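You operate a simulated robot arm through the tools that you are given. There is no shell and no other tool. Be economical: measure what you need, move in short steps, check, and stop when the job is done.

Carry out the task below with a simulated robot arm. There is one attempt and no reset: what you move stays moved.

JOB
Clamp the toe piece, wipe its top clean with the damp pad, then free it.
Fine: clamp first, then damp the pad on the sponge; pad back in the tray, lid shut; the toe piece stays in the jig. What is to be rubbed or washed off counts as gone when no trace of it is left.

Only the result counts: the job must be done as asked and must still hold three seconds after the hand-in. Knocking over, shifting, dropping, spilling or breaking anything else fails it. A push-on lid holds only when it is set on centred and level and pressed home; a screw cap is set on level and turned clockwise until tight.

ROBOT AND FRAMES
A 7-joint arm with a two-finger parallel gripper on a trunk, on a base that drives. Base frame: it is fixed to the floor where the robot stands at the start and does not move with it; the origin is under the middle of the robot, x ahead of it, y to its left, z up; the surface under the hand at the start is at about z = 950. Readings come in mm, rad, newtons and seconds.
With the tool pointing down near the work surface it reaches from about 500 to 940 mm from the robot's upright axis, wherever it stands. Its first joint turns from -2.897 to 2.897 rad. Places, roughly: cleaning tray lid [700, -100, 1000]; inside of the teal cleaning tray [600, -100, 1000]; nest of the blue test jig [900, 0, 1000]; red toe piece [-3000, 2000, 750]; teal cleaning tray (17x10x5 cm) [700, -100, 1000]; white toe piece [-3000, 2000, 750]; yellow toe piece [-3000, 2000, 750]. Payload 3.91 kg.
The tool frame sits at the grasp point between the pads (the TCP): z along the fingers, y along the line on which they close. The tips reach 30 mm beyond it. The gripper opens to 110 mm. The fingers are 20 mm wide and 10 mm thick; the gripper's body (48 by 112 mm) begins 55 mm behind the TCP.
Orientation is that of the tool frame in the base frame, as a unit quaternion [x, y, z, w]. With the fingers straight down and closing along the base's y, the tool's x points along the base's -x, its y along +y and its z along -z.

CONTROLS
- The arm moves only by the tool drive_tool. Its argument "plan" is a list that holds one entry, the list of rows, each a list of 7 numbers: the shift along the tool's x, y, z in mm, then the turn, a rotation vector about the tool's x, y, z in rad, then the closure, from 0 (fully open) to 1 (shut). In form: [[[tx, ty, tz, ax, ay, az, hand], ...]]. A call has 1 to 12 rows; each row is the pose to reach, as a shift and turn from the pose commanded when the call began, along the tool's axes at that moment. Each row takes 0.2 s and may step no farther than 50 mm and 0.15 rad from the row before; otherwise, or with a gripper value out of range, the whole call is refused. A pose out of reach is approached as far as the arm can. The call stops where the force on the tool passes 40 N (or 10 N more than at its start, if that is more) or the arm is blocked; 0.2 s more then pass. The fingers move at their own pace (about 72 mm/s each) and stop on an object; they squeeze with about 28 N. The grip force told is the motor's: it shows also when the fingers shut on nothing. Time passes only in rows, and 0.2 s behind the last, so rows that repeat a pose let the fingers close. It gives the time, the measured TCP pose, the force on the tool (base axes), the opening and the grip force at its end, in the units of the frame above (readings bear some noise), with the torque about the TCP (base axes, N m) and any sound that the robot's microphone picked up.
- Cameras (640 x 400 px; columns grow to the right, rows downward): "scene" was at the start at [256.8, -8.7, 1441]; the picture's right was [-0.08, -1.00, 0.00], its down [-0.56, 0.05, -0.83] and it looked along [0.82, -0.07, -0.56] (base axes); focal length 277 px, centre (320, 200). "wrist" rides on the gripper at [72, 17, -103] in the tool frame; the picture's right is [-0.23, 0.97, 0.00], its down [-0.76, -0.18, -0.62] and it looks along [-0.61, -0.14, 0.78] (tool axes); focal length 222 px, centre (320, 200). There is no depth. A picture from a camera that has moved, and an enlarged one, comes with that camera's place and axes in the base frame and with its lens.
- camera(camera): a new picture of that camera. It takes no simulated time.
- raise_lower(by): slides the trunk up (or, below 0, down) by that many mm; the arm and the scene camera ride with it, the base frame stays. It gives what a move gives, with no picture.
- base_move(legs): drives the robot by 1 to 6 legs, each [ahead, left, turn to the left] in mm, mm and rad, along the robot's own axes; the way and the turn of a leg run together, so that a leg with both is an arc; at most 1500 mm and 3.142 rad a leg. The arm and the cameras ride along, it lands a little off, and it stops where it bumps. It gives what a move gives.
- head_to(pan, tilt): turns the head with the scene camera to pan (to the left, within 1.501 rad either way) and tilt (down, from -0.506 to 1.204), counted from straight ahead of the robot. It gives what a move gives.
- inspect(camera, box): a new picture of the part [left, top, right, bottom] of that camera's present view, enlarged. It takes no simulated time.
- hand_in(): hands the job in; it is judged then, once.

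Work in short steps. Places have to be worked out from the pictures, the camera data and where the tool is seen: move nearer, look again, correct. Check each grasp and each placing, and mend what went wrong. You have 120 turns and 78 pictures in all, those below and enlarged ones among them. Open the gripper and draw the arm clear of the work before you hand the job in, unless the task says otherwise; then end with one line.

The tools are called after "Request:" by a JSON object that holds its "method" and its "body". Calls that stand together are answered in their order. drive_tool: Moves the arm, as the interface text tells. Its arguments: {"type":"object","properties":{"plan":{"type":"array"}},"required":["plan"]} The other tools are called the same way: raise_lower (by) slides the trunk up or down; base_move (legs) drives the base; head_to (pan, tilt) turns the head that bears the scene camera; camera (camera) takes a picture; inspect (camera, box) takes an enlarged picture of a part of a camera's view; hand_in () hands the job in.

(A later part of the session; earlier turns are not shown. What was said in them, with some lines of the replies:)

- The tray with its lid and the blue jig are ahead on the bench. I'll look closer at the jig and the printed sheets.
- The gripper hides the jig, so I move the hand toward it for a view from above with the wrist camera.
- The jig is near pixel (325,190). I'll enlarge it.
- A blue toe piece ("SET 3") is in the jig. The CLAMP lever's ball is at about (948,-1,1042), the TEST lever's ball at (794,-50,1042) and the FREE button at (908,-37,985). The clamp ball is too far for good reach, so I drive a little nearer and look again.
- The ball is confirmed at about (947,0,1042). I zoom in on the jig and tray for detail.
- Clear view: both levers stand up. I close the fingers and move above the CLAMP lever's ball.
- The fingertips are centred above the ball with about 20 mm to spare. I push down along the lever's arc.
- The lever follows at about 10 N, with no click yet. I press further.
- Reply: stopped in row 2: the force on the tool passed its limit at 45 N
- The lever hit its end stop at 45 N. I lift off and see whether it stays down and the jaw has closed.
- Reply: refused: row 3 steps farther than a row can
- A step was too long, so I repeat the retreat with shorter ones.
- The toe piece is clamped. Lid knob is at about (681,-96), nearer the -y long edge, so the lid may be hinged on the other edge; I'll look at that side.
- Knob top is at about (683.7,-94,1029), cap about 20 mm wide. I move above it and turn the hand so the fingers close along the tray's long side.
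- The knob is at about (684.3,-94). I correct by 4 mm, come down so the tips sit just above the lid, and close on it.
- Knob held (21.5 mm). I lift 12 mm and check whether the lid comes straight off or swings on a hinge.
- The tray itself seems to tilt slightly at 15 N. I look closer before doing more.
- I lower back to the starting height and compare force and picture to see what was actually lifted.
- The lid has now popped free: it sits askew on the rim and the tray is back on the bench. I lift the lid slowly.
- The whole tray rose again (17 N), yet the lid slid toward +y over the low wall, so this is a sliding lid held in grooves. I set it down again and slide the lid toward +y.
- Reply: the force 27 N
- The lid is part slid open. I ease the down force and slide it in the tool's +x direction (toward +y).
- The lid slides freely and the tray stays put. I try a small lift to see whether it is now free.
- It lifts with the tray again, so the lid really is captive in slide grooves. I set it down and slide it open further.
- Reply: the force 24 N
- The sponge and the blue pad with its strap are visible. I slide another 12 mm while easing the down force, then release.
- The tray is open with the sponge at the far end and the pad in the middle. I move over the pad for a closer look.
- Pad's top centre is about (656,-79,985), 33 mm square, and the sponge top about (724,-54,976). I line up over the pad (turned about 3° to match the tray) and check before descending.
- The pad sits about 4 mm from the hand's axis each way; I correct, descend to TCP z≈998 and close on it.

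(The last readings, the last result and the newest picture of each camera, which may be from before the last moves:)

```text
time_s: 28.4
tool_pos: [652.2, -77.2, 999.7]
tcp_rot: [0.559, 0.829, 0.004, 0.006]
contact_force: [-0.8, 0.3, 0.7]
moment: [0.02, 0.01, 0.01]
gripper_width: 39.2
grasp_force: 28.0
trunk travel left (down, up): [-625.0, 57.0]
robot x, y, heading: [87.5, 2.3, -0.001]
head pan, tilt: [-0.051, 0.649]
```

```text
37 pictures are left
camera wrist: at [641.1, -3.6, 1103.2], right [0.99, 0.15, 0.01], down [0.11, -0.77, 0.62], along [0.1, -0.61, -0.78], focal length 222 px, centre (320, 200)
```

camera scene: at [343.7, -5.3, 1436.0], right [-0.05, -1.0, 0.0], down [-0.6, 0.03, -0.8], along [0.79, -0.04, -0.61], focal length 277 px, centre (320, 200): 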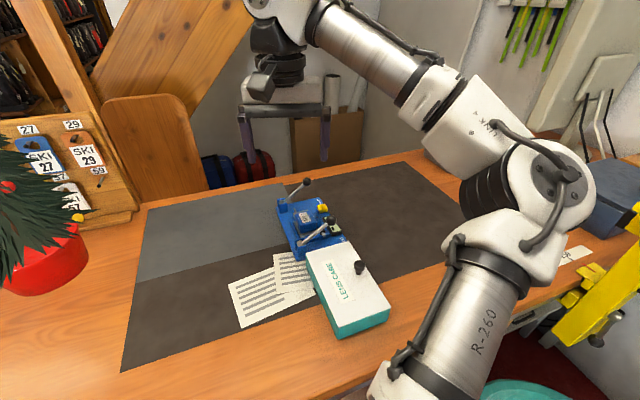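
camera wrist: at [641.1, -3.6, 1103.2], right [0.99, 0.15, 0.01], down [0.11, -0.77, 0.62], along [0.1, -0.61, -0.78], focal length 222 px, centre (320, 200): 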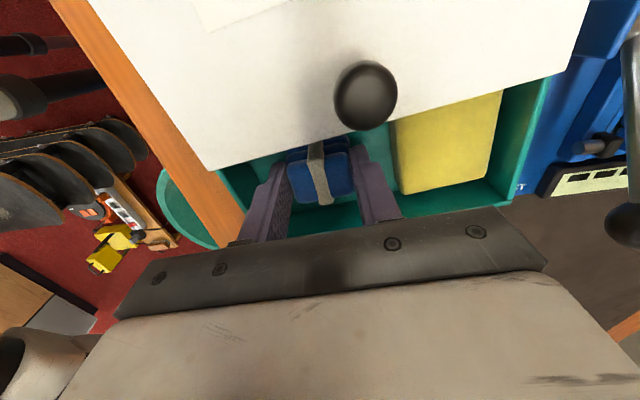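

The pad is held (39 mm across). I lift it straight up, edging away from the lid, and check.

Request:
{"method": "drive_tool", "body": {"plan": [[[-2, 0, -10, 0, 0, 0, 1], [-4, 0, -20, 0, 0, 0, 1], [-6, 0, -35, 0, 0, 0, 1], [-6, 0, -50, 0, 0, 0, 1]]]}}

Request:
{"method": "camera", "body": {"camera": "wrist"}}

Request:
{"method": "inspect", "body": {"camera": "scene", "box": [310, 220, 410, 320]}}

```text
time_s: 29.4
tool_pos: [655.7, -81.6, 1049.2]
tcp_rot: [0.56, 0.829, 0.004, 0.005]
contact_force: [-0.5, 0.1, -1.5]
moment: [0.01, 0.02, -0.03]
gripper_width: 39.1
grasp_force: 28.1
trunk travel left (down, up): [-625.0, 57.0]
robot x, y, heading: [88.4, 1.3, 0.001]
head pan, tilt: [-0.051, 0.649]
```

```text
36 pictures are left
camera wrist: at [643.5, -8.4, 1153.5], right [0.99, 0.15, 0.01], down [0.11, -0.77, 0.62], along [0.1, -0.61, -0.78], focal length 222 px, centre (320, 200)
```

wrist: 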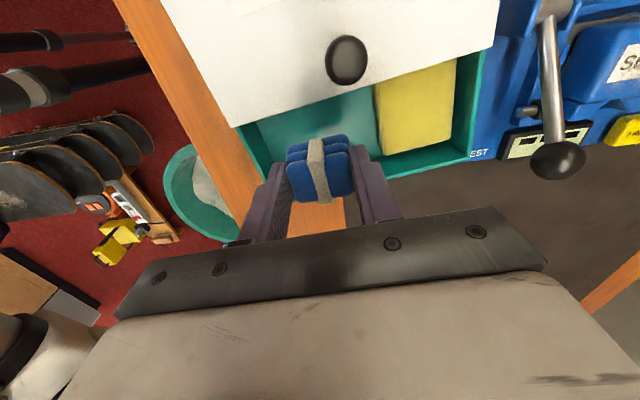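

```text
4.00 times, centred on (360, 270) of scene
camera zoom: at [342.8, -5.2, 1436.3], right [-0.05, -1.0, 0.0], down [-0.6, 0.03, -0.8], along [0.8, -0.04, -0.6], focal length 1108 px, centre (160, -80)
```

zoom: 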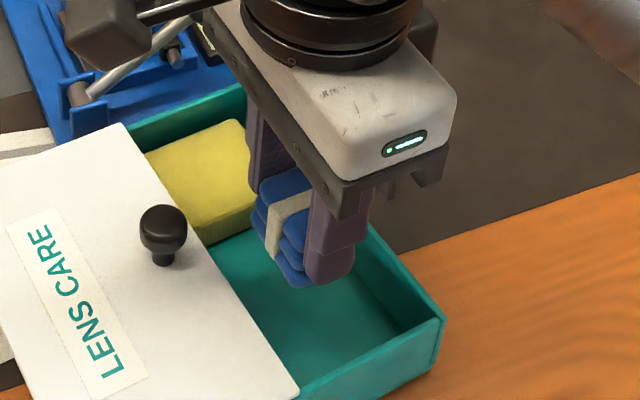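

Held firmly; the pad reaches below the tips. I carry it over the sponge and press it down.

Request:
{"method": "drive_tool", "body": {"plan": [[[0, 35, 0, 0, 0, 0, 1], [-0.6, 69, 0, 0, 0, 0, 1], [-0.6, 69, 12, 0, 0, 0, 1], [-0.6, 69, 22, 0, 0, 0, 1], [-0.6, 69, 28, 0, 0, 0, 1], [-0.6, 69, 31, 0, 0, 0, 1]]]}}

Request:
{"method": "inspect", "body": {"camera": "scene", "box": [310, 210, 410, 310]}}

```text
time_s: 30.8
tool_pos: [718.0, -55.0, 1021.3]
tcp_rot: [0.56, 0.828, 0.005, 0.006]
contact_force: [3.9, 0.3, 23.7]
moment: [-0.07, 0.06, -0.01]
gripper_width: 39.4
grasp_force: 28.3
trunk travel left (down, up): [-625.0, 57.0]
robot x, y, heading: [87.5, -3.0, -0.0]
head pan, tilt: [-0.051, 0.649]
```

```text
4.00 times, centred on (360, 260) of scene
camera zoom: at [341.5, -5.1, 1437.1], right [-0.05, -1.0, 0.0], down [-0.6, 0.03, -0.8], along [0.8, -0.04, -0.6], focal length 1108 px, centre (160, -40)
```

zoom: 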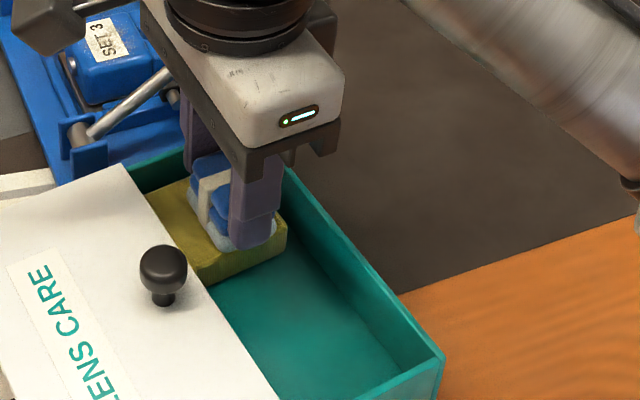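

The pad pressed at 24 N and its base looks wet. After a brief hold I lift high, cross over the TEST lever and stop above the toe piece.

Request:
{"method": "drive_tool", "body": {"plan": [[[0, 0, 0, 0, 0, 0, 1], [0, 0, 0, 0, 0, 0, 1], [0, 0, -35, 0, 0, 0, 1], [0, 0, -70, 0, 0, 0, 1], [0, 0, -105, 0, 0, 0, 1], [3, 45, -110, 0, 0, 0.03, 1], [7, 90, -110, 0, 0, 0.06, 1], [10, 130, -110, 0, 0, 0.075, 1], [10, 143, -110, 0, 0, 0.075, 1]]]}}

Request:
{"method": "camera", "body": {"camera": "wrist"}}

Request:
{"method": "inspect", "body": {"camera": "scene", "box": [250, 140, 390, 260]}}

```text
time_s: 32.8
tool_pos: [847.0, 6.1, 1131.9]
tcp_rot: [0.591, 0.807, 0.004, 0.004]
contact_force: [0.0, -0.8, -0.3]
moment: [-0.04, 0.04, 0.0]
gripper_width: 39.1
grasp_force: 28.2
trunk travel left (down, up): [-625.0, 57.0]
robot x, y, heading: [85.5, 4.5, -0.0]
head pan, tilt: [-0.051, 0.649]
```

```text
33 pictures are left
camera wrist: at [842.0, 79.9, 1235.6], right [1.0, 0.08, 0.01], down [0.05, -0.78, 0.62], along [0.06, -0.62, -0.78], focal length 222 px, centre (320, 200)
```

wrist: 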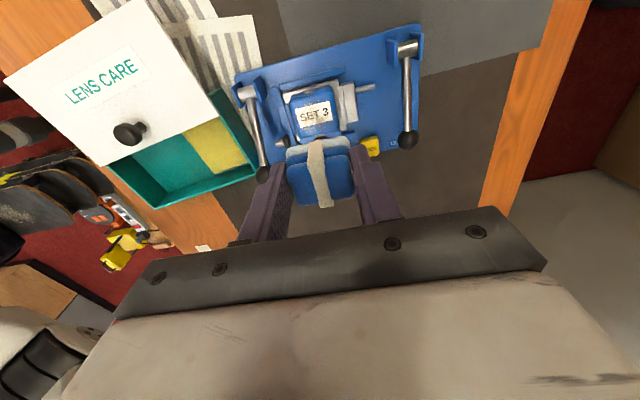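

```text
3.33 times, centred on (320, 200) of scene
camera zoom: at [342.7, -5.3, 1436.3], right [-0.05, -1.0, 0.0], down [-0.6, 0.03, -0.8], along [0.8, -0.04, -0.6], focal length 923 px, centre (320, 200)
```

zoom: 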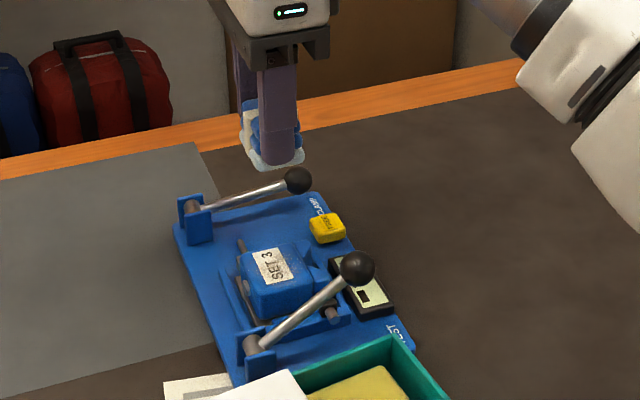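

The label centre is at about (845,8), right under the hand. I lower the pad onto the top of the toe piece gently.

Request:
{"method": "drive_tool", "body": {"plan": [[[0, -2, 30, 0, 0, 0, 1], [0, -2, 60, 0, 0, 0, 1], [0, -2, 70, 0, 0, 0, 1], [0, -2, 74, 0, 0, 0, 1], [0, -2, 77, 0, 0, 0, 1], [0, -2, 79, 0, 0, 0, 1]]]}}

Request:
{"method": "inspect", "body": {"camera": "scene", "box": [250, 140, 390, 260]}}

```text
time_s: 34.2
tool_pos: [846.3, 5.9, 1053.4]
tcp_rot: [0.591, 0.807, 0.005, 0.005]
contact_force: [0.1, -0.2, -0.4]
moment: [0.03, 0.0, -0.03]
gripper_width: 38.8
grasp_force: 28.2
trunk travel left (down, up): [-625.0, 57.0]
robot x, y, heading: [89.2, -4.1, 0.003]
head pan, tilt: [-0.051, 0.649]
```

```text
3.33 times, centred on (320, 200) of scene
camera zoom: at [342.9, -5.3, 1436.3], right [-0.05, -1.0, 0.0], down [-0.6, 0.03, -0.8], along [0.8, -0.04, -0.6], focal length 923 px, centre (320, 200)
```

zoom: 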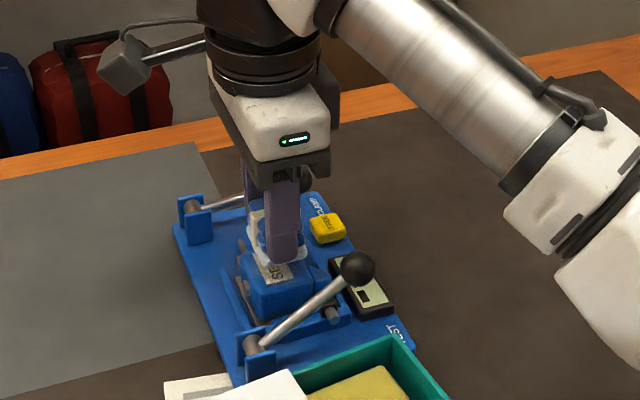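

No contact yet; I continue down in small steps.

Request:
{"method": "drive_tool", "body": {"plan": [[[0, -1, 3, 0, 0, 0, 1], [0, -1, 5, 0, 0, 0, 1], [0, -1, 7, 0, 0, 0, 1]]]}}

```text
time_s: 35.0
tool_pos: [845.1, 5.6, 1046.7]
tcp_rot: [0.59, 0.807, 0.005, 0.005]
contact_force: [-0.5, -0.6, -0.4]
moment: [0.0, 0.0, 0.0]
gripper_width: 38.9
grasp_force: 28.1
trunk travel left (down, up): [-625.0, 57.0]
robot x, y, heading: [88.3, -0.0, 0.006]
head pan, tilt: [-0.051, 0.649]
```

Request:
{"method": "drive_tool", "body": {"plan": [[[0, 0, 2, 0, 0, 0, 1], [0, 0, 4, 0, 0, 0, 1], [0, 0, 6, 0, 0, 0, 1]]]}}

Request:
{"method": "inspect", "body": {"camera": "scene", "box": [270, 170, 370, 250]}}

```text
time_s: 35.8
tool_pos: [844.3, 5.6, 1039.3]
tcp_rot: [0.591, 0.807, 0.004, 0.004]
contact_force: [-0.7, -0.9, 0.0]
moment: [-0.01, 0.02, 0.01]
gripper_width: 39.1
grasp_force: 27.7
trunk travel left (down, up): [-625.0, 57.0]
robot x, y, heading: [89.5, -1.8, 0.004]
head pan, tilt: [-0.051, 0.649]
```

```text
5.00 times, centred on (320, 210) of scene
camera zoom: at [342.9, -5.3, 1436.3], right [-0.05, -1.0, 0.0], down [-0.6, 0.03, -0.8], along [0.8, -0.04, -0.6], focal length 1385 px, centre (320, 150)
```

zoom: 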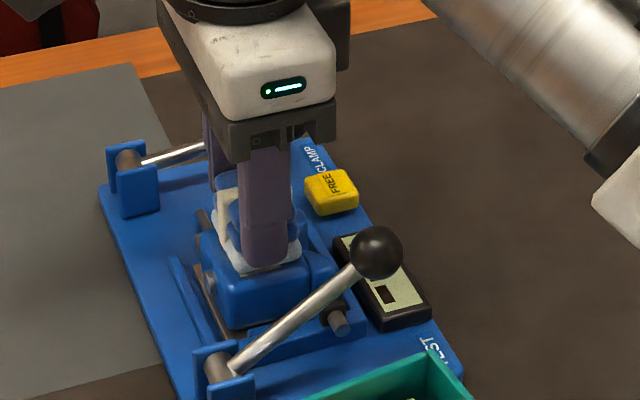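

The pad is just above the top. I continue to contact.

Request:
{"method": "drive_tool", "body": {"plan": [[[0, 0, 1.5, 0, 0, 0, 1], [0, 0, 3, 0, 0, 0, 1], [0, 0, 4.5, 0, 0, 0, 1], [0, 0, 6, 0, 0, 0, 1]]]}}

```text
time_s: 36.8
tool_pos: [845.8, 5.2, 1037.3]
tcp_rot: [0.591, 0.806, 0.006, 0.007]
contact_force: [8.0, 0.8, 28.9]
moment: [-0.11, 0.15, 0.02]
gripper_width: 39.1
grasp_force: 28.1
trunk travel left (down, up): [-625.0, 57.0]
robot x, y, heading: [86.7, 2.1, 0.004]
head pan, tilt: [-0.051, 0.649]
```

Contact at 29 N. I ease off by 2 mm and rub in strokes over the whole top.

Request:
{"method": "drive_tool", "body": {"plan": [[[0, 0, -2, 0, 0, 0, 1], [8, 0, -2, 0, 0, 0, 1], [14, 8, -2, 0, 0, 0, 1], [14, -8, -2, 0, 0, 0, 1], [7, -14, -2, 0, 0, 0, 1], [7, 14, -2, 0, 0, 0, 1], [0, 14, -2, 0, 0, 0, 1], [0, -14, -2, 0, 0, 0, 1], [-8, -14, -2, 0, 0, 0, 1], [-8, 14, -2, 0, 0, 0, 1], [-14, 8, -2, 0, 0, 0, 1], [-14, -8, -2, 0, 0, 0, 1]]]}}

```text
time_s: 39.4
tool_pos: [841.8, -10.9, 1037.0]
tcp_rot: [0.592, 0.806, 0.004, 0.006]
contact_force: [4.0, -1.3, 13.3]
moment: [-0.03, 0.13, 0.02]
gripper_width: 39.0
grasp_force: 27.6
trunk travel left (down, up): [-625.0, 57.0]
robot x, y, heading: [88.0, -0.6, -0.003]
head pan, tilt: [-0.051, 0.649]
```

Contact held at 13 N through the strokes. I go back over it once more, then lift and look at the top.

Request:
{"method": "drive_tool", "body": {"plan": [[[0, 16, 0, 0, 0, 0, 1], [8, 22, 0, 0, 0, 0, 1], [8, -6, 0, 0, 0, 0, 1], [16, -6, 0, 0, 0, 0, 1], [16, 22, 0, 0, 0, 0, 1], [24, 20, 0, 0, 0, 0, 1], [26, -4, 0, 0, 0, 0, 1], [14, 8, 0, 0, 0, 0, 1], [14, 8, -30, 0, 0, 0, 1], [14, 8, -65, 0, 0, 0, 1], [-15, -25, -90, 0, 0, 0, 1], [-15, -25, -90, 0, 0, 0, 1]]]}}

Request:
{"method": "inspect", "body": {"camera": "wrist", "box": [220, 20, 460, 180]}}

Request:
{"method": "inspect", "body": {"camera": "scene", "box": [270, 170, 370, 250]}}

```text
refused: row 11 steps farther than a row can; nothing moved
```

```text
2.50 times, centred on (340, 100) of wrist
camera zoom: at [835.9, 62.0, 1140.2], right [1.0, 0.08, 0.01], down [0.05, -0.78, 0.62], along [0.06, -0.62, -0.78], focal length 555 px, centre (270, 450)
```

zoom: 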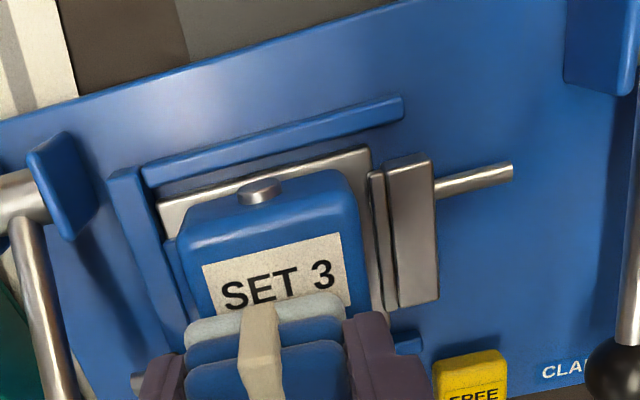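

```text
5.00 times, centred on (320, 210) of scene
camera zoom: at [341.9, -5.3, 1436.6], right [-0.05, -1.0, 0.0], down [-0.6, 0.03, -0.8], along [0.8, -0.04, -0.6], focal length 1385 px, centre (320, 150)
```

zoom: 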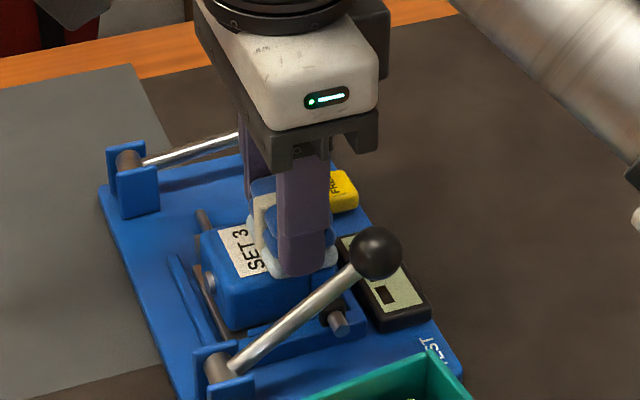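

The exposed part already looks clean. I repeat the second pass with a shorter last step, reaching a bit further toward +y.

Request:
{"method": "drive_tool", "body": {"plan": [[[0, 16, 0, 0, 0, 0, 1], [8, 24, 0, 0, 0, 0, 1], [8, -8, 0, 0, 0, 0, 1], [16, -8, 0, 0, 0, 0, 1], [16, 24, 0, 0, 0, 0, 1], [25, 22, 0, 0, 0, 0, 1], [27, -6, 0, 0, 0, 0, 1], [32, 8, 0, 0, 0, 0, 1], [14, 8, 0, 0, 0, 0, 1], [14, 8, -40, 0, 0, 0, 1], [0, -10, -80, 0, 0, 0, 1], [-25, -35, -90, 0, 0, 0, 1]]]}}

Request:
{"method": "inspect", "body": {"camera": "wrist", "box": [260, 50, 460, 180]}}

Request:
{"method": "inspect", "body": {"camera": "scene", "box": [280, 180, 350, 240]}}

```text
time_s: 42.0
tool_pos: [814.5, -45.0, 1125.6]
tcp_rot: [0.591, 0.807, 0.004, 0.004]
contact_force: [0.1, 1.1, -0.5]
moment: [0.0, 0.0, 0.01]
gripper_width: 38.9
grasp_force: 28.1
trunk travel left (down, up): [-625.0, 57.0]
robot x, y, heading: [87.2, -0.5, 0.002]
head pan, tilt: [-0.051, 0.649]
```

```text
3.08 times, centred on (360, 115) of wrist
camera zoom: at [808.2, 29.1, 1228.8], right [1.0, 0.08, 0.01], down [0.05, -0.78, 0.62], along [0.06, -0.62, -0.78], focal length 684 px, centre (197, 462)
```

zoom: 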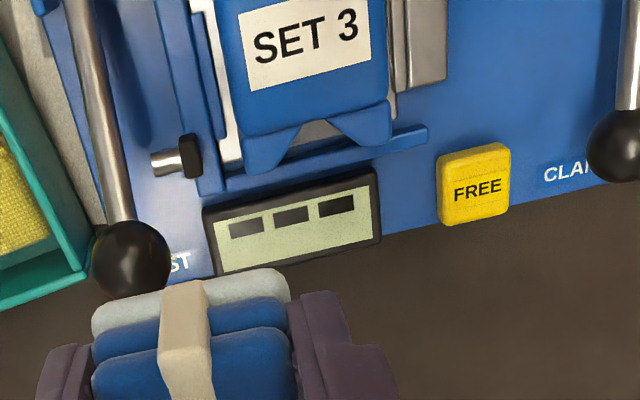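

```text
6.67 times, centred on (315, 210) of scene
camera zoom: at [342.4, -5.7, 1436.4], right [-0.05, -1.0, 0.0], down [-0.6, 0.03, -0.8], along [0.8, -0.04, -0.6], focal length 1847 px, centre (353, 133)
```

zoom: 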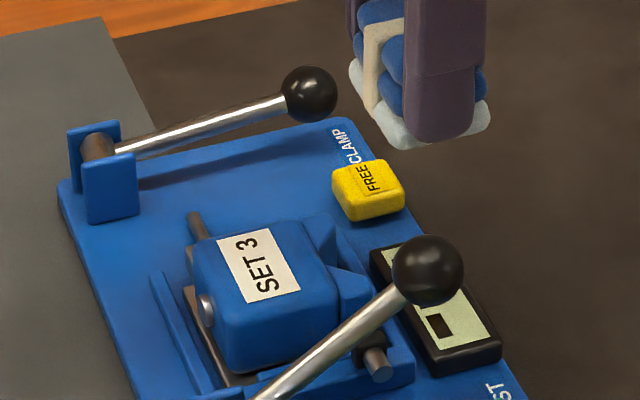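

The top is clean with the label crisp. I carry the pad back over its place in the tray.

Request:
{"method": "drive_tool", "body": {"plan": [[[3, -40, 0, 0, 0, -0.02, 1], [7, -80, 0, 0, 0, -0.05, 1], [11, -122, 0, 0, 0, -0.075, 1], [13, -163, 0, 0, 0, -0.075, 1], [13, -163, 40, 0, 0, -0.075, 1], [13, -163, 74, 0, 0, -0.075, 1]]]}}

Request:
{"method": "camera", "body": {"camera": "wrist"}}

Request:
{"method": "inspect", "body": {"camera": "scene", "box": [310, 220, 410, 320]}}

```text
time_s: 43.4
tool_pos: [655.9, -80.4, 1046.5]
tcp_rot: [0.561, 0.828, 0.005, 0.005]
contact_force: [0.8, 0.4, -0.7]
moment: [-0.01, -0.02, 0.06]
gripper_width: 38.8
grasp_force: 28.2
trunk travel left (down, up): [-625.0, 57.0]
robot x, y, heading: [88.3, -1.0, 0.005]
head pan, tilt: [-0.051, 0.649]
```

```text
25 pictures are left
camera wrist: at [643.6, -7.2, 1150.2], right [0.99, 0.15, 0.01], down [0.11, -0.77, 0.62], along [0.1, -0.61, -0.78], focal length 222 px, centre (320, 200)
```

wrist: 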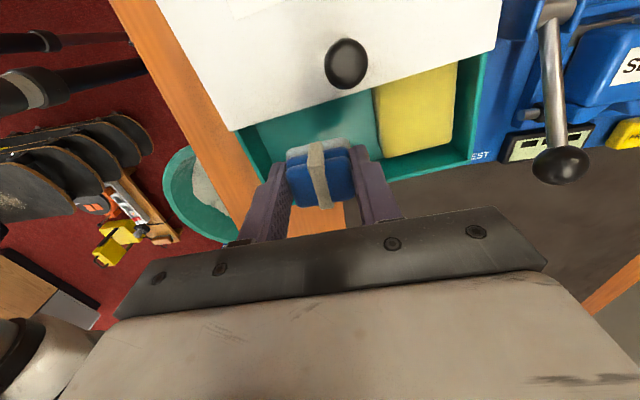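

```text
4.00 times, centred on (360, 270) of scene
camera zoom: at [342.9, -5.4, 1436.4], right [-0.05, -1.0, 0.0], down [-0.6, 0.03, -0.8], along [0.8, -0.04, -0.6], focal length 1108 px, centre (160, -80)
```

zoom: 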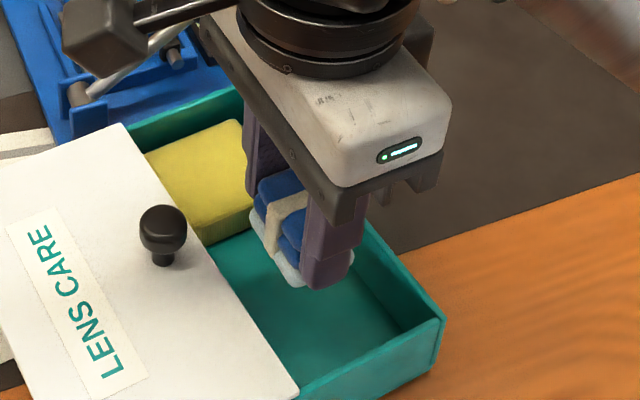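

Same pose as at pick-up. I lower it to the floor of the tray, open and rise clear.

Request:
{"method": "drive_tool", "body": {"plan": [[[1, 0, 15, 0, 0, 0, 1], [2, 0, 30, 0, 0, 0, 1], [2, 0, 40, 0, 0, 0, 1], [2, 0, 46, 0, 0, 0, 1], [2, 0, 46, 0, 0, 0, 0.49], [2, 0, 46, 0, 0, 0, 0.49], [2, 0, 10, 0, 0, 0, 0.49], [2, 0, -30, 0, 0, 0, 0.49], [2, 0, -60, 0, 0, 0, 0.49]]]}}

Request:
{"method": "camera", "body": {"camera": "wrist"}}

Request:
{"method": "inspect", "body": {"camera": "scene", "box": [290, 220, 410, 340]}}

```text
time_s: 45.4
tool_pos: [654.4, -81.8, 1110.1]
tcp_rot: [0.561, 0.828, 0.004, 0.005]
contact_force: [1.0, 0.5, -0.5]
moment: [0.0, 0.01, -0.02]
gripper_width: 55.9
grasp_force: 0.1
trunk travel left (down, up): [-625.0, 57.0]
robot x, y, heading: [83.9, -0.1, 0.003]
head pan, tilt: [-0.051, 0.649]
```

```text
23 pictures are left
camera wrist: at [642.4, -7.1, 1214.4], right [0.99, 0.15, 0.01], down [0.11, -0.77, 0.62], along [0.1, -0.61, -0.78], focal length 222 px, centre (320, 200)
```

wrist: 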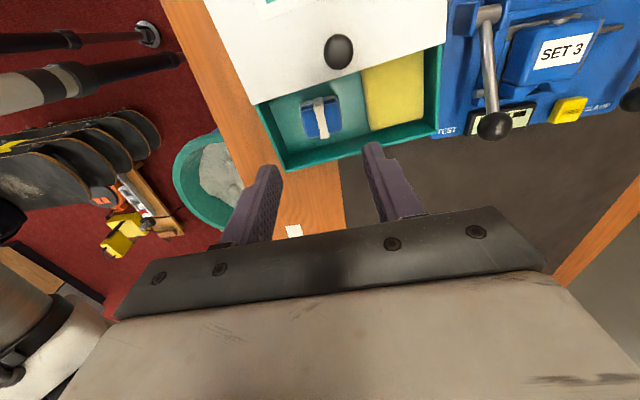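

```text
3.33 times, centred on (350, 280) of scene
camera zoom: at [342.5, -5.2, 1436.3], right [-0.05, -1.0, 0.0], down [-0.6, 0.03, -0.8], along [0.8, -0.04, -0.6], focal length 923 px, centre (220, -67)
```

zoom: 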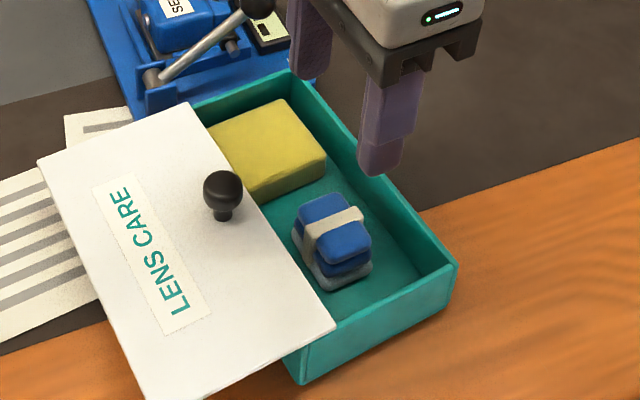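

Pad is back on the tray floor. The knob is at about (660,-21); I move over it, descend and grip.

Request:
{"method": "drive_tool", "body": {"plan": [[[27, 14, 0, 0, 0, 0, 0.49], [54, 27.5, 0, 0, 0, 0, 0.49], [54, 27.5, 35, 0, 0, 0, 0.49], [54, 27.5, 60, 0, 0, 0, 0.49], [54, 27.5, 68, 0, 0, 0, 0.49], [54, 27.5, 68, 0, 0, 0, 1], [54, 27.5, 68, 0, 0, 0, 1], [54, 27.5, 68, 0, 0, 0, 1]]]}}

Request:
{"method": "inspect", "body": {"camera": "scene", "box": [270, 220, 410, 340]}}

```text
time_s: 47.2
tool_pos: [659.3, -19.2, 1041.8]
tcp_rot: [0.561, 0.828, 0.004, 0.004]
contact_force: [-6.0, -1.8, -0.1]
moment: [-0.42, 0.12, -0.15]
gripper_width: 21.1
grasp_force: 28.3
trunk travel left (down, up): [-625.0, 57.0]
robot x, y, heading: [88.1, -1.1, 0.001]
head pan, tilt: [-0.051, 0.649]
```

```text
3.33 times, centred on (340, 280) of scene
camera zoom: at [342.6, -5.5, 1436.3], right [-0.05, -1.0, 0.0], down [-0.6, 0.03, -0.8], along [0.8, -0.04, -0.6], focal length 923 px, centre (253, -67)
```

zoom: 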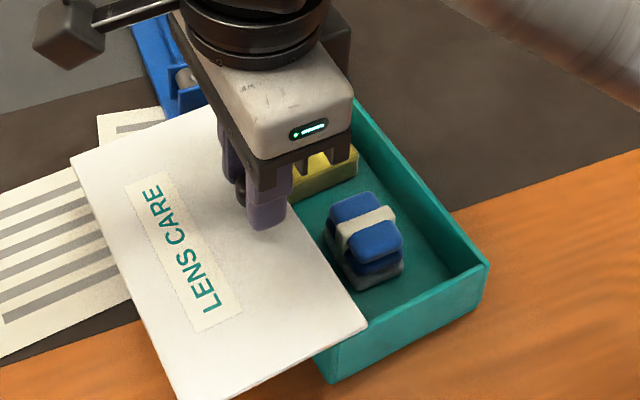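

Knob gripped. I slide the lid back toward closed, 56 mm first.

Request:
{"method": "drive_tool", "body": {"plan": [[[-8, 0, 0, 0, 0, 0, 1], [-16, 0, 0, 0, 0, 0, 1], [-24, 0, 0, 0, 0, 0, 1], [-32, 0, 0, 0, 0, 0, 1], [-40, 0, 0, 0, 0, 0, 1], [-48, 0, 0, 0, 0, 0, 1], [-56, 0, 0, 0, 0, 0, 1]]]}}

Request:
{"method": "inspect", "body": {"camera": "scene", "box": [270, 220, 410, 340]}}

```text
time_s: 48.8
tool_pos: [683.7, -70.8, 1042.0]
tcp_rot: [0.561, 0.828, 0.005, 0.006]
contact_force: [11.2, 4.8, 13.0]
moment: [0.57, -0.17, 0.01]
gripper_width: 21.3
grasp_force: 28.0
trunk travel left (down, up): [-625.0, 57.0]
robot x, y, heading: [86.3, 1.0, 0.001]
head pan, tilt: [-0.051, 0.649]
```

```text
3.33 times, centred on (340, 280) of scene
camera zoom: at [342.9, -4.6, 1436.5], right [-0.05, -1.0, 0.0], down [-0.6, 0.03, -0.8], along [0.8, -0.04, -0.6], focal length 923 px, centre (253, -67)
```

zoom: 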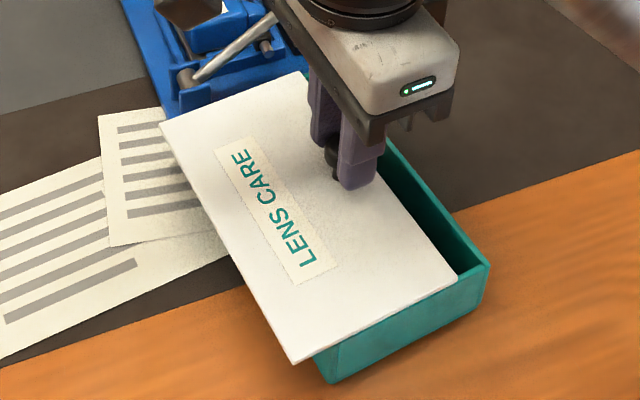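

About 20 mm remains open. I continue in smaller steps to the end stop.

Request:
{"method": "drive_tool", "body": {"plan": [[[-5, 0, -1, 0, 0, 0, 1], [-10, 0, -1, 0, 0, 0, 1], [-14, 0, -1, 0, 0, 0, 1], [-18, 0, -1, 0, 0, 0, 1], [-21, 0, -1, 0, 0, 0, 1]]]}}

Request:
{"method": "inspect", "body": {"camera": "scene", "box": [290, 240, 400, 340]}}

```text
time_s: 50.0
tool_pos: [689.4, -90.5, 1041.2]
tcp_rot: [0.56, 0.828, 0.002, 0.004]
contact_force: [4.8, 3.7, -0.7]
moment: [-0.02, -0.15, -0.01]
gripper_width: 21.2
grasp_force: 28.4
trunk travel left (down, up): [-625.0, 57.0]
robot x, y, heading: [87.8, -0.5, -0.001]
head pan, tilt: [-0.051, 0.649]
```

```text
4.00 times, centred on (345, 290) of scene
camera zoom: at [343.6, -5.1, 1435.9], right [-0.05, -1.0, 0.0], down [-0.6, 0.03, -0.8], along [0.8, -0.04, -0.61], focal length 1108 px, centre (220, -160)
```

zoom: 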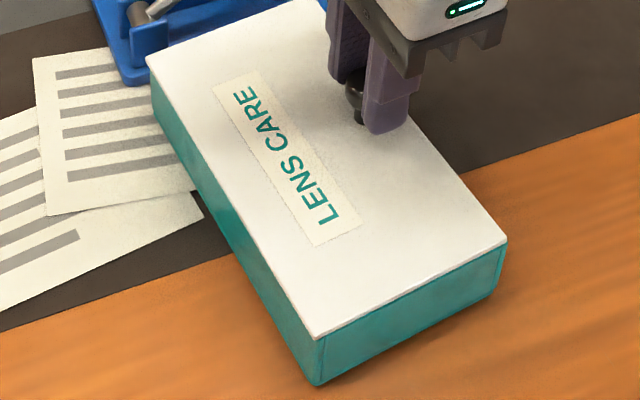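

The lid covers the tray. I nudge 3 mm more to be sure it's against its stop, then release and rise.

Request:
{"method": "drive_tool", "body": {"plan": [[[-1.5, 0, 0, 0, 0, 0, 1], [-3, 0, 0, 0, 0, 0, 1]]]}}

Request:
{"method": "drive_tool", "body": {"plan": [[[0, 0, 0, 0, 0, 0, 0.6], [0, 0, 0, 0, 0, 0, 0.6], [0, 0, -30, 0, 0, 0, 0.6], [0, 0, -70, 0, 0, 0, 0.6], [0, 0, -110, 0, 0, 0, 0.6]]]}}

Request:
{"method": "inspect", "body": {"camera": "scene", "box": [290, 240, 400, 340]}}

Request:
{"method": "camera", "body": {"camera": "wrist"}}

```text
time_s: 50.6
tool_pos: [691.6, -92.7, 1042.5]
tcp_rot: [0.56, 0.828, 0.003, 0.003]
contact_force: [-2.3, 1.7, -1.1]
moment: [-0.01, 0.02, 0.23]
gripper_width: 21.3
grasp_force: 27.9
trunk travel left (down, up): [-625.0, 57.0]
robot x, y, heading: [85.7, 2.6, 0.0]
head pan, tilt: [-0.051, 0.649]
```

```text
time_s: 51.8
tool_pos: [689.1, -95.1, 1152.8]
tcp_rot: [0.56, 0.828, 0.005, 0.005]
contact_force: [-0.7, -0.7, 1.1]
moment: [-0.01, 0.01, 0.01]
gripper_width: 44.0
grasp_force: 0.1
trunk travel left (down, up): [-625.0, 57.0]
robot x, y, heading: [86.8, -2.7, -0.002]
head pan, tilt: [-0.051, 0.649]
```

```text
4.00 times, centred on (345, 290) of scene
camera zoom: at [342.4, -5.1, 1436.3], right [-0.05, -1.0, 0.0], down [-0.6, 0.03, -0.8], along [0.8, -0.04, -0.6], focal length 1108 px, centre (220, -160)
```

zoom: 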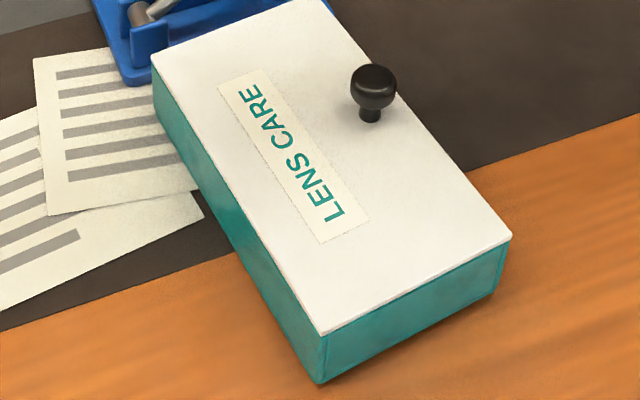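

```text
17 pictures are left
camera wrist: at [678.6, -20.8, 1255.5], right [0.99, 0.15, 0.01], down [0.11, -0.77, 0.62], along [0.1, -0.61, -0.78], focal length 222 px, centre (320, 200)
```

wrist: 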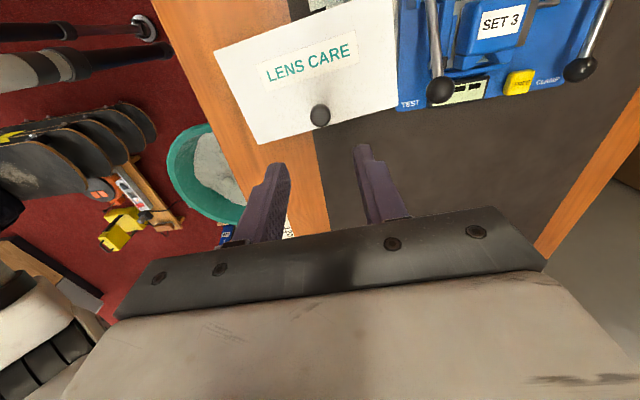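

Tray is shut with the pad inside. I close the fingers and go above the yellow FREE button at (908,-37).

Request:
{"method": "drive_tool", "body": {"plan": [[[-6, 45, 0, 0, 0, 0, 1], [-12, 90, 0, 0, 0, 0, 1], [-17, 135, 0, 0, 0, 0, 1], [-23, 180, 0, 0, 0, 0, 1], [-28, 224, 0, 0, 0, 0, 1], [-28, 224, 45, 0, 0, 0, 1], [-28, 224, 90, 0, 0, 0, 1], [-28, 224, 105, 0, 0, 0, 1]]]}}

Request:
{"method": "camera", "body": {"camera": "wrist"}}

Request:
{"method": "inspect", "body": {"camera": "scene", "box": [270, 150, 370, 250]}}

```text
time_s: 53.6
tool_pos: [909.2, -36.2, 1051.0]
tcp_rot: [0.561, 0.828, 0.003, 0.004]
contact_force: [0.4, -0.1, -0.7]
moment: [-0.03, 0.04, -0.03]
gripper_width: 0.2
grasp_force: 28.0
trunk travel left (down, up): [-625.0, 57.0]
robot x, y, heading: [88.2, 1.6, 0.003]
head pan, tilt: [-0.051, 0.649]
```

```text
16 pictures are left
camera wrist: at [897.4, 37.0, 1154.5], right [0.99, 0.15, 0.01], down [0.11, -0.77, 0.62], along [0.1, -0.61, -0.78], focal length 222 px, centre (320, 200)
```

wrist: 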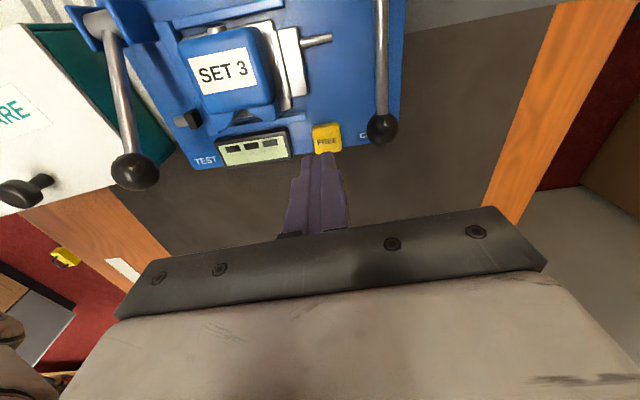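

```text
4.00 times, centred on (320, 200) of scene
camera zoom: at [342.8, -5.4, 1436.3], right [-0.05, -1.0, 0.0], down [-0.6, 0.03, -0.8], along [0.8, -0.04, -0.6], focal length 1108 px, centre (320, 200)
```

zoom: 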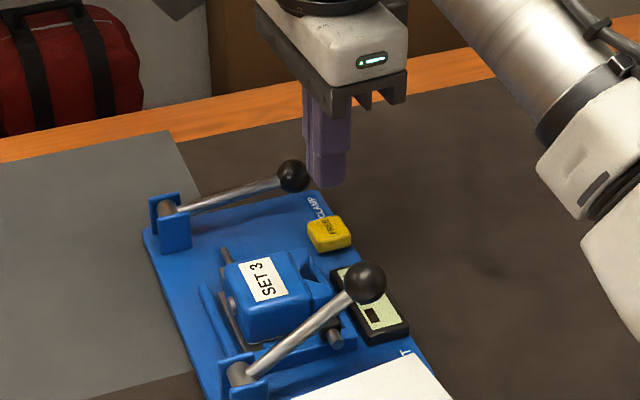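

The button reads about 5 mm further along than the hand's axis. I shift and press down gently.

Request:
{"method": "drive_tool", "body": {"plan": [[[1, 5, 15, 0, 0, 0, 1], [1, 5, 28, 0, 0, 0, 1], [1, 5, 34, 0, 0, 0, 1], [1, 5, 38, 0, 0, 0, 1], [1, 5, 42, 0, 0, 0, 1], [1, 5, 46, 0, 0, 0, 1], [1, 5, 50, 0, 0, 0, 1]]]}}

Request:
{"method": "inspect", "body": {"camera": "scene", "box": [270, 150, 370, 250]}}

```text
time_s: 55.2
tool_pos: [913.8, -33.3, 1003.2]
tcp_rot: [0.56, 0.828, 0.005, 0.008]
contact_force: [8.3, -1.2, 16.7]
moment: [0.03, -0.13, -0.03]
gripper_width: 0.1
grasp_force: 28.0
trunk travel left (down, up): [-625.0, 57.0]
robot x, y, heading: [90.4, 3.5, 0.002]
head pan, tilt: [-0.051, 0.649]
heard: click
```

```text
4.00 times, centred on (320, 200) of scene
camera zoom: at [341.9, -5.3, 1436.9], right [-0.05, -1.0, 0.0], down [-0.6, 0.03, -0.8], along [0.8, -0.04, -0.6], focal length 1108 px, centre (320, 200)
```

zoom: 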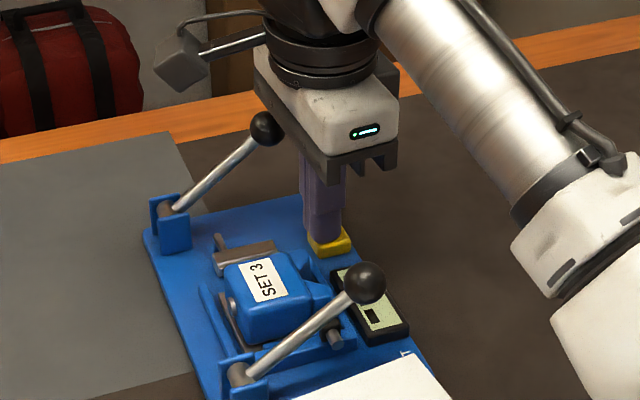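

A click: the lever sprang up and the jaw backed off. I rise straight up and draw the arm clear with the gripper open.

Request:
{"method": "drive_tool", "body": {"plan": [[[0, 0, -40, 0, 0, 0, 1], [0, 0, -80, 0, 0, 0, 1], [0, 0, -120, 0, 0, 0, 1], [0, 0, -165, 0, 0, 0, 1], [0, -45, -180, 0, 0, 0, 0.3], [0, -90, -180, 0, 0, 0, 0], [0, -135, -180, 0, 0, 0, 0], [-20, -175, -180, 0, 0, 0, 0]]]}}

Request:
{"method": "inspect", "body": {"camera": "scene", "box": [260, 150, 420, 340]}}

Request:
{"method": "inspect", "body": {"camera": "wrist", "box": [240, 0, 560, 200]}}

```text
time_s: 57.0
tool_pos: [753.3, -116.5, 1176.8]
tcp_rot: [0.56, 0.829, 0.005, 0.004]
contact_force: [0.7, -0.5, -0.1]
moment: [0.02, -0.02, -0.01]
gripper_width: 109.8
grasp_force: 0.1
trunk travel left (down, up): [-625.0, 57.0]
robot x, y, heading: [81.8, -0.6, -0.003]
head pan, tilt: [-0.051, 0.649]
```

```text
2.11 times, centred on (340, 245) of scene
camera zoom: at [342.2, -5.8, 1436.4], right [-0.05, -1.0, 0.0], down [-0.6, 0.03, -0.8], along [0.8, -0.04, -0.6], focal length 583 px, centre (278, 105)
```

zoom: 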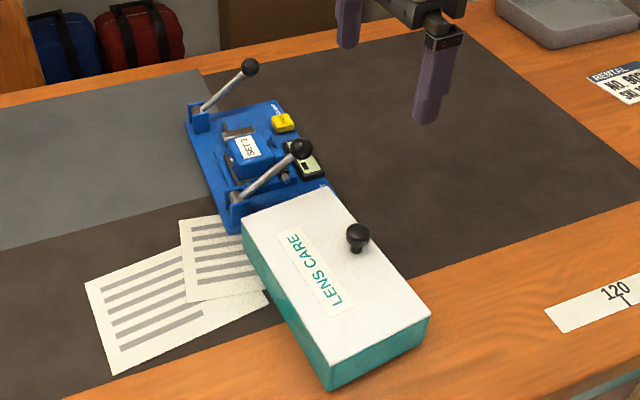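

```text
2.00 times, centred on (400, 100) of wrist
camera zoom: at [742.8, -42.5, 1280.2], right [0.99, 0.15, 0.01], down [0.11, -0.77, 0.62], along [0.1, -0.61, -0.78], focal length 444 px, centre (160, 400)
```

zoom: 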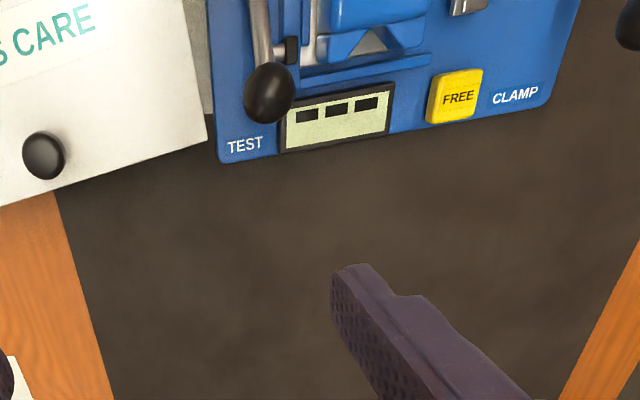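

One last close look at the toe piece's top before handing in.

Request:
{"method": "inspect", "body": {"camera": "scene", "box": [300, 180, 350, 220]}}

```text
10.00 times, centred on (325, 200) of scene
camera zoom: at [342.2, -5.8, 1436.4], right [-0.05, -1.0, 0.0], down [-0.6, 0.03, -0.8], along [0.8, -0.04, -0.6], focal length 2770 px, centre (270, 200)
```

zoom: 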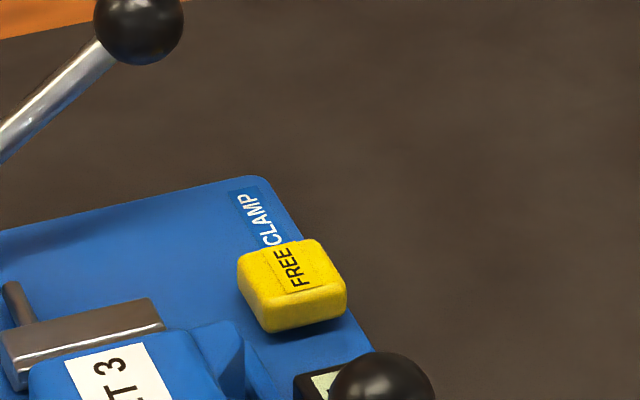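

Request:
{"method": "inspect", "body": {"camera": "scene", "box": [295, 205, 345, 245]}}

```text
10.00 times, centred on (320, 225) of scene
camera zoom: at [342.2, -5.8, 1436.4], right [-0.05, -1.0, 0.0], down [-0.6, 0.03, -0.8], along [0.8, -0.04, -0.6], focal length 2770 px, centre (320, -50)
```

zoom: 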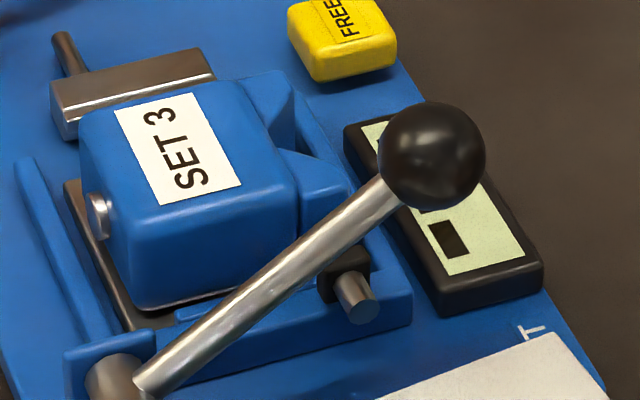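

The top is spotless, the clamp is released, the toe piece is seated and the tray is shut, so I hand in.

Request:
{"method": "hand_in", "body": {}}

```text
The job is handed in.
```

The job is handed in: I clamped the toe piece, wiped its top clean with the damped pad and freed it. It is still in the jig, the pad is back in the tray and the lid is shut, but the tray shifted and turned slightly on the bench while I worked its lid open.
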